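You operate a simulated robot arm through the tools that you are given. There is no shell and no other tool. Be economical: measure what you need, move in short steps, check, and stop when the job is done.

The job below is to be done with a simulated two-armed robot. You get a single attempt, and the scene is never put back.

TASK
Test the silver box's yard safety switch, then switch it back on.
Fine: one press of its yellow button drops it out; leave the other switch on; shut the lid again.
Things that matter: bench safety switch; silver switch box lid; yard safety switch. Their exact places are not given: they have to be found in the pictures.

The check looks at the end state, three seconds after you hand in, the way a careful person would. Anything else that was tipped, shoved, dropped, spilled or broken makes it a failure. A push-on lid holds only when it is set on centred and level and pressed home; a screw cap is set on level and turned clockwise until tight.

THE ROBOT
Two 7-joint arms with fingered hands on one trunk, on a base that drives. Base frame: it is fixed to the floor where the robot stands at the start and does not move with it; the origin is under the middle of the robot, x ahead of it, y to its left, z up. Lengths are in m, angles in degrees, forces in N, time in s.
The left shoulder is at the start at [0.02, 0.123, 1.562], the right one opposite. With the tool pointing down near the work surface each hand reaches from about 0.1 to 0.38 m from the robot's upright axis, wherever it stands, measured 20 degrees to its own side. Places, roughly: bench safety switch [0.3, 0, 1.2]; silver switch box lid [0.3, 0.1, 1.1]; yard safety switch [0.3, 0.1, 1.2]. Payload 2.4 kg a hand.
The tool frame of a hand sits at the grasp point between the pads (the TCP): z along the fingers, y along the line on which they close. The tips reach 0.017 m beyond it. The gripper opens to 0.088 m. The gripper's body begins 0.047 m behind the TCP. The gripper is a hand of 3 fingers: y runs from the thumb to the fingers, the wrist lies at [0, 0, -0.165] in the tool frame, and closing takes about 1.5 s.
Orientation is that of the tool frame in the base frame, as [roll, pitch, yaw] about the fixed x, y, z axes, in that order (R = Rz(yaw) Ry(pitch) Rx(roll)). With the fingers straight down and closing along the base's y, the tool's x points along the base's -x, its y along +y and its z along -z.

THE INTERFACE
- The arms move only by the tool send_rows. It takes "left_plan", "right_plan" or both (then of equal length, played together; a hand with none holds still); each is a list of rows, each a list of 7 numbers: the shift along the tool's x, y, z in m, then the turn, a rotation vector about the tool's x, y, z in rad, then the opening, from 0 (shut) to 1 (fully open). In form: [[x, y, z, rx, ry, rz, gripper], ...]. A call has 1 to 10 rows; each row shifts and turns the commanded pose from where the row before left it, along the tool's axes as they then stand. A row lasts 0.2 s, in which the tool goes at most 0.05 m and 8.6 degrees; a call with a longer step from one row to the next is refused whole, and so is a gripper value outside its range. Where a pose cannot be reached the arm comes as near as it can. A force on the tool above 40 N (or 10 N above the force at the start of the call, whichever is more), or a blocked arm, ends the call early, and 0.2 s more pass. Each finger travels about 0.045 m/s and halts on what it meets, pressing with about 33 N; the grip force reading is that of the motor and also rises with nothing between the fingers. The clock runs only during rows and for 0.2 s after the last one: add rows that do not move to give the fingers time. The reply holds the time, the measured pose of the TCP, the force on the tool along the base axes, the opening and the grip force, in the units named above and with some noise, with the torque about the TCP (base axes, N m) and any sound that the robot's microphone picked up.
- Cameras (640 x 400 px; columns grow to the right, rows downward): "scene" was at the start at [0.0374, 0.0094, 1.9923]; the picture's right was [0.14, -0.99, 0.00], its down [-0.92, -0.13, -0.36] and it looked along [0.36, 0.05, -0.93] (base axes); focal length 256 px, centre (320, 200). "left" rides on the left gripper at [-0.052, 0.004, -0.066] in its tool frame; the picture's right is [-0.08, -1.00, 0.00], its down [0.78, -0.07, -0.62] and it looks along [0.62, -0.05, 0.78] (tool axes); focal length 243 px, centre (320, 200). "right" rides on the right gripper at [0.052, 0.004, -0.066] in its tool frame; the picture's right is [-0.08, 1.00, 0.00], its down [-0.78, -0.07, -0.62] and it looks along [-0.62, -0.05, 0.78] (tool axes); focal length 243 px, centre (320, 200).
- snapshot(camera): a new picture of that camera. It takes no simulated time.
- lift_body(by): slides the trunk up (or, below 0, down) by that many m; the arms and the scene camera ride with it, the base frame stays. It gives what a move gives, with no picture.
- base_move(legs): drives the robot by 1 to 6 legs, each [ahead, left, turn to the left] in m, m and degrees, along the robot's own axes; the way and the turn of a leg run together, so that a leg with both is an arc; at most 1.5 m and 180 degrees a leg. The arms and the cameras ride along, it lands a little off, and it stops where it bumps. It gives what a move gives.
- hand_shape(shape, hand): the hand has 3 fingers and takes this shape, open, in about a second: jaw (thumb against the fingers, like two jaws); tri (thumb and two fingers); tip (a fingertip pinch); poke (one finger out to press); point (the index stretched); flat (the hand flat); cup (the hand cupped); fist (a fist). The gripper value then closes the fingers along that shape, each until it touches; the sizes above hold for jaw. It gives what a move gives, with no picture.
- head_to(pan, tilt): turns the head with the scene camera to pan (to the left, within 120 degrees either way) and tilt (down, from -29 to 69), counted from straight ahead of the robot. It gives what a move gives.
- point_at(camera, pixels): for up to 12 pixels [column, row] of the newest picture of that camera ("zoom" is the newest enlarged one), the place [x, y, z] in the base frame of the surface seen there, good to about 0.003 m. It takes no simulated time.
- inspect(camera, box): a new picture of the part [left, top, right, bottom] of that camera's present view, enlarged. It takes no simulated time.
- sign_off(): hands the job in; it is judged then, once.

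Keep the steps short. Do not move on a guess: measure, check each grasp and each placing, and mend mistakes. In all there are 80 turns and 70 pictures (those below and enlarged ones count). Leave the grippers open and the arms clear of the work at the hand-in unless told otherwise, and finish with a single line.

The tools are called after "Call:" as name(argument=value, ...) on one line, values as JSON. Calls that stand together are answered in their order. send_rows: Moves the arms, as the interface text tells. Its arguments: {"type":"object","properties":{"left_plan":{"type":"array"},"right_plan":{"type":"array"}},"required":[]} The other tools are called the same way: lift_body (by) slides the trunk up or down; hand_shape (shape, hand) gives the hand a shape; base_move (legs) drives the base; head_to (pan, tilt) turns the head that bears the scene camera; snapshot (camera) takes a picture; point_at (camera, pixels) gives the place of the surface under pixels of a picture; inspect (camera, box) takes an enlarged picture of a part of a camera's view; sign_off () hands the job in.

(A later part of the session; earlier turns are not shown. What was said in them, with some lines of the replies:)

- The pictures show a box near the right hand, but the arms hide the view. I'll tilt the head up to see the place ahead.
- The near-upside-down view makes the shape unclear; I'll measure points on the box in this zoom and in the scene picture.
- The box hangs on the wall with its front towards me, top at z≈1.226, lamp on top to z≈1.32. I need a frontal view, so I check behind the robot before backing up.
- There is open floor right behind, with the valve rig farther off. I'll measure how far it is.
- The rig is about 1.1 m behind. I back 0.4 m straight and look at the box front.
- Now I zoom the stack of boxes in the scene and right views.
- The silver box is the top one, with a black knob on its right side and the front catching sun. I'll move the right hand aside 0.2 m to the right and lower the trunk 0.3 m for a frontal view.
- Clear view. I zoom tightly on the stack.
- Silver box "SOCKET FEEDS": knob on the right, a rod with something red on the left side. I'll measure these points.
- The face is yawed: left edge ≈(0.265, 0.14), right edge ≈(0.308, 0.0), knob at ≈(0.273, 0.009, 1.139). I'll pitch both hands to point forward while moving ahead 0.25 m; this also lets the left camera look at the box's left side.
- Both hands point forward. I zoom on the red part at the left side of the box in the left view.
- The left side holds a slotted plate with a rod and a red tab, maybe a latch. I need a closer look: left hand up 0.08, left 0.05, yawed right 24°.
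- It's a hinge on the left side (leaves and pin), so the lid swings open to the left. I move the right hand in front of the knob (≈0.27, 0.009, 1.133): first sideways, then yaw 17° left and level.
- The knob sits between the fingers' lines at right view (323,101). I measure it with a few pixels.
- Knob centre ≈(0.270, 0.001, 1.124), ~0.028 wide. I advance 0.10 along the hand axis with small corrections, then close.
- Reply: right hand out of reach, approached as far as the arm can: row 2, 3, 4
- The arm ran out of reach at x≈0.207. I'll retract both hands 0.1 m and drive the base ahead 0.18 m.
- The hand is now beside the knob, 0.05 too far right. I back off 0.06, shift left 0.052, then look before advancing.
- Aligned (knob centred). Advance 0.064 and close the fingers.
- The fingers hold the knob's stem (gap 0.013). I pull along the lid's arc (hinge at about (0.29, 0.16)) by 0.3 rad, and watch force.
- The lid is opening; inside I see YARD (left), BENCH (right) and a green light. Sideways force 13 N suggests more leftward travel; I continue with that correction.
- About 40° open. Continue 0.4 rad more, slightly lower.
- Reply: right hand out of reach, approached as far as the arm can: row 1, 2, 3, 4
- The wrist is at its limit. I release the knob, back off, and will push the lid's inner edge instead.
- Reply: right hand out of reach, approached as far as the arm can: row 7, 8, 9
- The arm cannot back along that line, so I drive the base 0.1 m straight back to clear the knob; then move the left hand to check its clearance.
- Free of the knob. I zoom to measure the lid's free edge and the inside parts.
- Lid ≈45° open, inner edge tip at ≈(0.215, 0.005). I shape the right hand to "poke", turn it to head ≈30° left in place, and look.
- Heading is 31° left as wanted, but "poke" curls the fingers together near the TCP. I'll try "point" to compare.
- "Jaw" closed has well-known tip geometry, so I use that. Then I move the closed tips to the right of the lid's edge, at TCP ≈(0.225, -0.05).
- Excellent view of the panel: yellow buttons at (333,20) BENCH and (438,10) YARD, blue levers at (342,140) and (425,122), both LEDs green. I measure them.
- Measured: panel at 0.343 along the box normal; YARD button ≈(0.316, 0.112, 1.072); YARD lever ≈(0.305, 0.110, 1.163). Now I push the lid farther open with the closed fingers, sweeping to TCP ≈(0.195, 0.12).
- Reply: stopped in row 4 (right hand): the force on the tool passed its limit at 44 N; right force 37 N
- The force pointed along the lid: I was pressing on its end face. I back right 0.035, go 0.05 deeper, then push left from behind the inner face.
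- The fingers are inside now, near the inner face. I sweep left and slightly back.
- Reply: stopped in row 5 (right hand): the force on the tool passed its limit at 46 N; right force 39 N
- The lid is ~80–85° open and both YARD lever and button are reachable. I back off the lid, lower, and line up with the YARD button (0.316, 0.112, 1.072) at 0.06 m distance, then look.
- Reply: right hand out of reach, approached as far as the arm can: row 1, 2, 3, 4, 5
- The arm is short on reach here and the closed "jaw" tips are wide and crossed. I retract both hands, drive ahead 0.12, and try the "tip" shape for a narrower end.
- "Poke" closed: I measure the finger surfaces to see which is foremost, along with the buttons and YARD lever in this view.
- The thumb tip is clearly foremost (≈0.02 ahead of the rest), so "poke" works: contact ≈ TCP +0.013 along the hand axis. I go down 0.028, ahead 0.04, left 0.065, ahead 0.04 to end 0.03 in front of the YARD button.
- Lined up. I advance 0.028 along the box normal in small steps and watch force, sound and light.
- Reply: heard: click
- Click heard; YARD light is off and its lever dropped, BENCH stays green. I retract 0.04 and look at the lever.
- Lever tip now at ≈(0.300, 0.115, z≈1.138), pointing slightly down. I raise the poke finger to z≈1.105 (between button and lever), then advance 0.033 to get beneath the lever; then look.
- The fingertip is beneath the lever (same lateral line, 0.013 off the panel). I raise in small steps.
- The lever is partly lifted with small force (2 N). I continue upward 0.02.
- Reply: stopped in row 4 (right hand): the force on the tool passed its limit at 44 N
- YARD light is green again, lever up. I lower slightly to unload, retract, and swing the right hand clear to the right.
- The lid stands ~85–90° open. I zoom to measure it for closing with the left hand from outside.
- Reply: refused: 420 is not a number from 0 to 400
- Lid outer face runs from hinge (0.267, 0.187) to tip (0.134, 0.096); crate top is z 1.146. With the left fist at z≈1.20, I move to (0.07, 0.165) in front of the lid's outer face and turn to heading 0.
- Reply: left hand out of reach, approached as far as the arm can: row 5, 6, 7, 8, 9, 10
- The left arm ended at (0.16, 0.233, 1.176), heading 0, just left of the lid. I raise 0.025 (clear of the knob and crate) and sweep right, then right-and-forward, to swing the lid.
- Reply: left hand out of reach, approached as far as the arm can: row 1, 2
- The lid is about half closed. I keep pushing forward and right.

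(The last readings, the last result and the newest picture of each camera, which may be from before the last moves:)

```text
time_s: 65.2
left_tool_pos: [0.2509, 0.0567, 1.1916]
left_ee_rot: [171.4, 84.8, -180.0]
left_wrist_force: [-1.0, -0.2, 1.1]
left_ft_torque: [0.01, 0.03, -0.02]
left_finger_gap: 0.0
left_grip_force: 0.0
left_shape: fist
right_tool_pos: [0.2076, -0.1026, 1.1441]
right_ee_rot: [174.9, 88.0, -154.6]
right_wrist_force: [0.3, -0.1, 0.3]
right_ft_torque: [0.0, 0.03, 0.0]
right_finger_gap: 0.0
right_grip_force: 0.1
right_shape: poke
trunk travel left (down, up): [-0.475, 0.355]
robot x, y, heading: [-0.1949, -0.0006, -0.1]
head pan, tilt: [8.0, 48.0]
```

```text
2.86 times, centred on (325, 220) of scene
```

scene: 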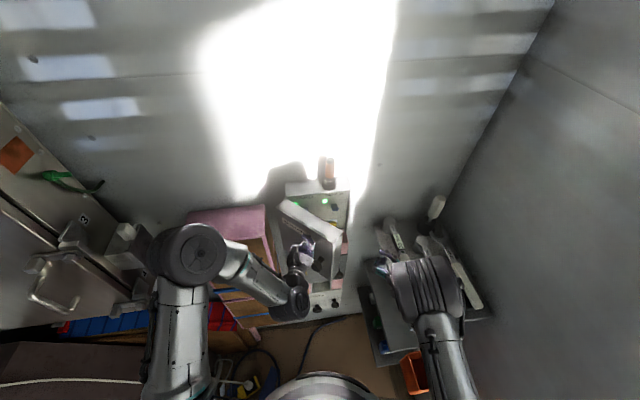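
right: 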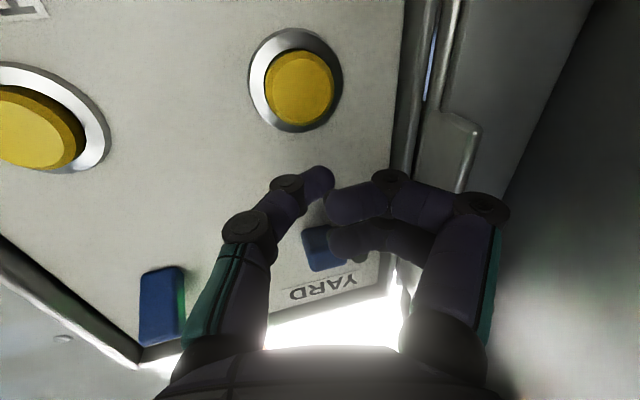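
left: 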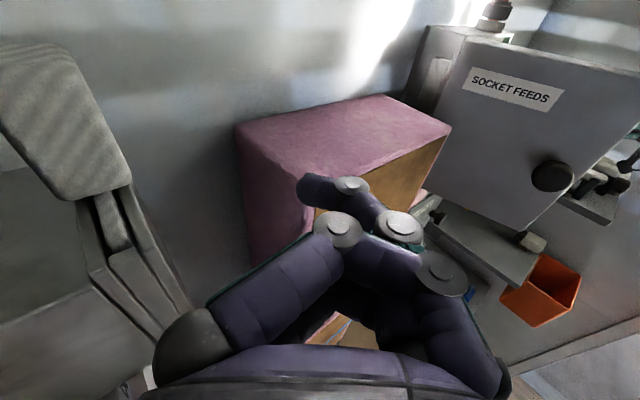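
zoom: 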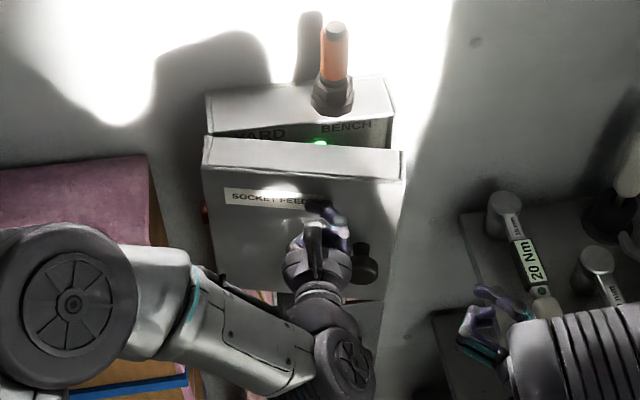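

About 20° left. I push straight ahead in 0.01 steps until it closes.

Call:
send_rows(left_plan=[[0, 0, 0.012, 0, 0, 0, 1], [0, 0, 0.01, 0, 0, 0, 1], [0, 0, 0.008, 0, 0, 0, 1], [0, 0, 0.006, 0, 0, 0, 1], [0, 0, 0.006, 0, 0, 0, 1], [0, 0, 0.005, 0, 0, 0, 1], [0, 0, 0.005, 0, 0, 0, 1]])

Call:
inspect(camera="scene", box=[260, 150, 370, 250])

```text
time_s: 66.4
left_tool_pos: [0.2836, 0.0546, 1.1893]
left_ee_rot: [171.3, 84.6, 178.9]
left_wrist_force: [-23.6, -11.1, 6.5]
left_ft_torque: [-0.02, -0.04, 0.0]
left_finger_gap: 0.0
left_grip_force: 0.0
left_shape: fist
right_tool_pos: [0.2038, -0.1055, 1.1471]
right_ee_rot: [175.7, 88.3, -153.7]
right_wrist_force: [-0.7, -0.5, -0.4]
right_ft_torque: [-0.06, 0.0, -0.02]
right_finger_gap: 0.0001
right_grip_force: 0.1
right_shape: poke
trunk travel left (down, up): [-0.475, 0.355]
robot x, y, heading: [-0.1966, -0.0016, 0.2]
head pan, tilt: [8.0, 48.0]
stopped in row 6 (left hand): the force on the tool passed its limit at 43 N (the readings are from after the stop); the commanded pose is now the measured one
```

```text
4.00 times, centred on (315, 200) of scene
```

zoom: 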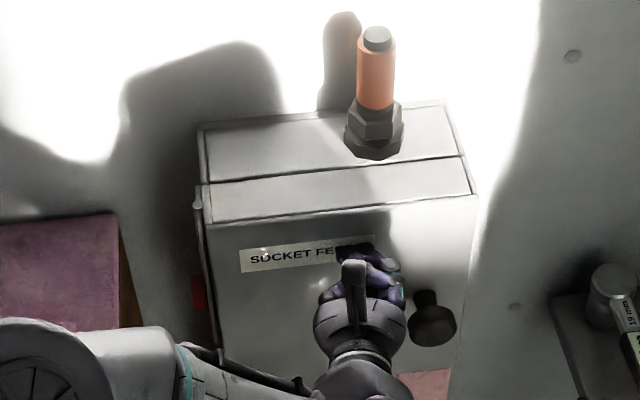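

The lid looks shut and took 43 N. I retract the left hand straight back (right hand too), then drive back 0.25 m.

Call:
send_rows(left_plan=[[0, 0, -0.01, 0, 0, 0, 1], [0, 0, -0.02, 0, 0, 0, 1], [0, 0, -0.02, 0, 0, 0, 1], [0, 0, -0.02, 0, 0, 0, 1]])

Call:
base_move(legs=[[-0.25, 0, 0]])

Call:
hand_shape(hand="left", shape="jaw")

Call:
hand_shape(hand="right", shape="jaw")

Call:
send_rows(left_plan=[[0, 0.03, 0, 0, 0, 0, 1], [0, 0.03, 0, 0, 0, 0, 1], [0, 0.03, 0, 0, 0, 0, 1], [0, 0, 0, 0, 0, 0, 1]], right_plan=[[0, -0.02, 0, 0, 0, 0, 1], [0, -0.02, 0, 0, 0, 0, 1], [0, -0.02, 0, 0, 0, 0, 1], [0, 0, 0, 0, 0, 0, 1]])

Call:
snapshot(camera="scene")

Call:
inspect(camera="scene", box=[270, 110, 370, 210])

```text
time_s: 67.4
left_tool_pos: [0.221, 0.05, 1.1942]
left_ee_rot: [171.7, 84.3, 179.8]
left_wrist_force: [0.6, -0.4, -0.2]
left_ft_torque: [0.0, 0.0, 0.0]
left_finger_gap: 0.0
left_grip_force: 0.1
left_shape: fist
right_tool_pos: [0.2074, -0.103, 1.1448]
right_ee_rot: [174.5, 88.0, -155.0]
right_wrist_force: [0.0, 0.2, 0.0]
right_ft_torque: [0.02, 0.05, -0.02]
right_finger_gap: 0.0
right_grip_force: 0.0
right_shape: poke
trunk travel left (down, up): [-0.475, 0.355]
robot x, y, heading: [-0.2005, -0.0025, -0.1]
head pan, tilt: [8.0, 48.0]
```

```text
time_s: 69.2
left_tool_pos: [-0.0291, 0.049, 1.1945]
left_ee_rot: [171.6, 84.5, 179.9]
left_wrist_force: [0.3, 0.2, -0.4]
left_ft_torque: [0.0, -0.02, 0.01]
left_finger_gap: 0.0
left_grip_force: 0.0
left_shape: fist
right_tool_pos: [-0.0447, -0.1038, 1.1451]
right_ee_rot: [175.3, 88.0, -154.2]
right_wrist_force: [0.5, -0.6, 0.1]
right_ft_torque: [0.02, 0.03, -0.02]
right_finger_gap: 0.0
right_grip_force: 0.2
right_shape: poke
trunk travel left (down, up): [-0.475, 0.355]
robot x, y, heading: [-0.4498, 0.0017, 0.1]
head pan, tilt: [8.0, 48.0]
```

```text
time_s: 70.1
left_tool_pos: [-0.0283, 0.0492, 1.1927]
left_ee_rot: [171.6, 84.4, 179.8]
left_wrist_force: [0.9, -0.4, -0.6]
left_ft_torque: [0.03, 0.0, -0.02]
left_finger_gap: 0.088
left_grip_force: 0.0
left_shape: jaw
right_tool_pos: [-0.0426, -0.1025, 1.1441]
right_ee_rot: [174.7, 88.1, -154.9]
right_wrist_force: [0.5, -0.4, 0.4]
right_ft_torque: [0.01, 0.0, 0.01]
right_finger_gap: 0.0
right_grip_force: 0.0
right_shape: poke
trunk travel left (down, up): [-0.475, 0.355]
robot x, y, heading: [-0.4467, -0.0004, 0.1]
head pan, tilt: [8.0, 48.0]
```

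```text
time_s: 71.0
left_tool_pos: [-0.0277, 0.0493, 1.1936]
left_ee_rot: [171.8, 84.4, 179.9]
left_wrist_force: [0.2, 0.9, 0.2]
left_ft_torque: [0.0, -0.04, -0.01]
left_finger_gap: 0.0879
left_grip_force: 0.1
left_shape: jaw
right_tool_pos: [-0.0421, -0.1035, 1.1441]
right_ee_rot: [174.6, 88.0, -155.1]
right_wrist_force: [0.1, 0.1, -0.1]
right_ft_torque: [0.0, -0.03, -0.04]
right_finger_gap: 0.0877
right_grip_force: 0.1
right_shape: jaw
trunk travel left (down, up): [-0.475, 0.355]
robot x, y, heading: [-0.4502, -0.0034, -0.0]
head pan, tilt: [8.0, 48.0]
```

```text
time_s: 72.0
left_tool_pos: [-0.0412, 0.1387, 1.1946]
left_ee_rot: [171.6, 84.5, 179.9]
left_wrist_force: [-0.8, -0.1, 0.0]
left_ft_torque: [0.03, 0.02, -0.03]
left_finger_gap: 0.088
left_grip_force: 0.1
left_shape: jaw
right_tool_pos: [-0.0116, -0.1554, 1.1443]
right_ee_rot: [174.0, 87.9, -155.6]
right_wrist_force: [0.1, -0.1, -0.2]
right_ft_torque: [0.03, -0.04, -0.01]
right_finger_gap: 0.088
right_grip_force: 0.0
right_shape: jaw
trunk travel left (down, up): [-0.475, 0.355]
robot x, y, heading: [-0.4487, -0.0058, 0.0]
head pan, tilt: [8.0, 48.0]
```

```text
6 pictures are left
```

scene: 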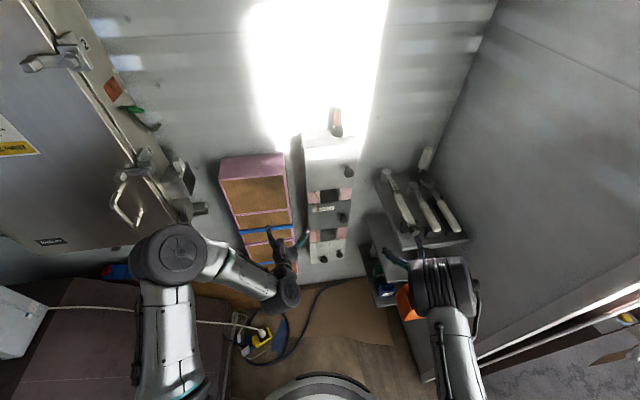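

```text
4.00 times, centred on (320, 160) of scene
```

zoom: 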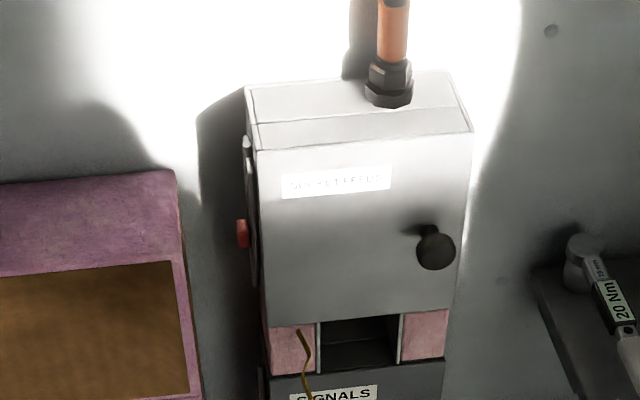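

The lid looks as it did at the start. I check its face against the first measurement (0.294 along the normal).

Call:
point_at(camera="zoom", pixels=[[455, 180], [280, 260], [360, 260], [450, 290], [350, 215]])

```text
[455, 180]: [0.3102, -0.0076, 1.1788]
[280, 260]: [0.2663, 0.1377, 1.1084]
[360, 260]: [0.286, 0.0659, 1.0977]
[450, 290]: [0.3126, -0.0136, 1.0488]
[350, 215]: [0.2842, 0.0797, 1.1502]
```

All points lie at 0.293–0.295, so the lid is fully shut. The YARD switch was tested and is back on, BENCH was left on, and the hands are open and clear. I hand in.

Call:
sign_off()

```text
The job is handed in.
```

The yard safety switch dropped out on one press of its yellow button and is switched back on; the bench switch stayed on, and the silver box's lid is shut.
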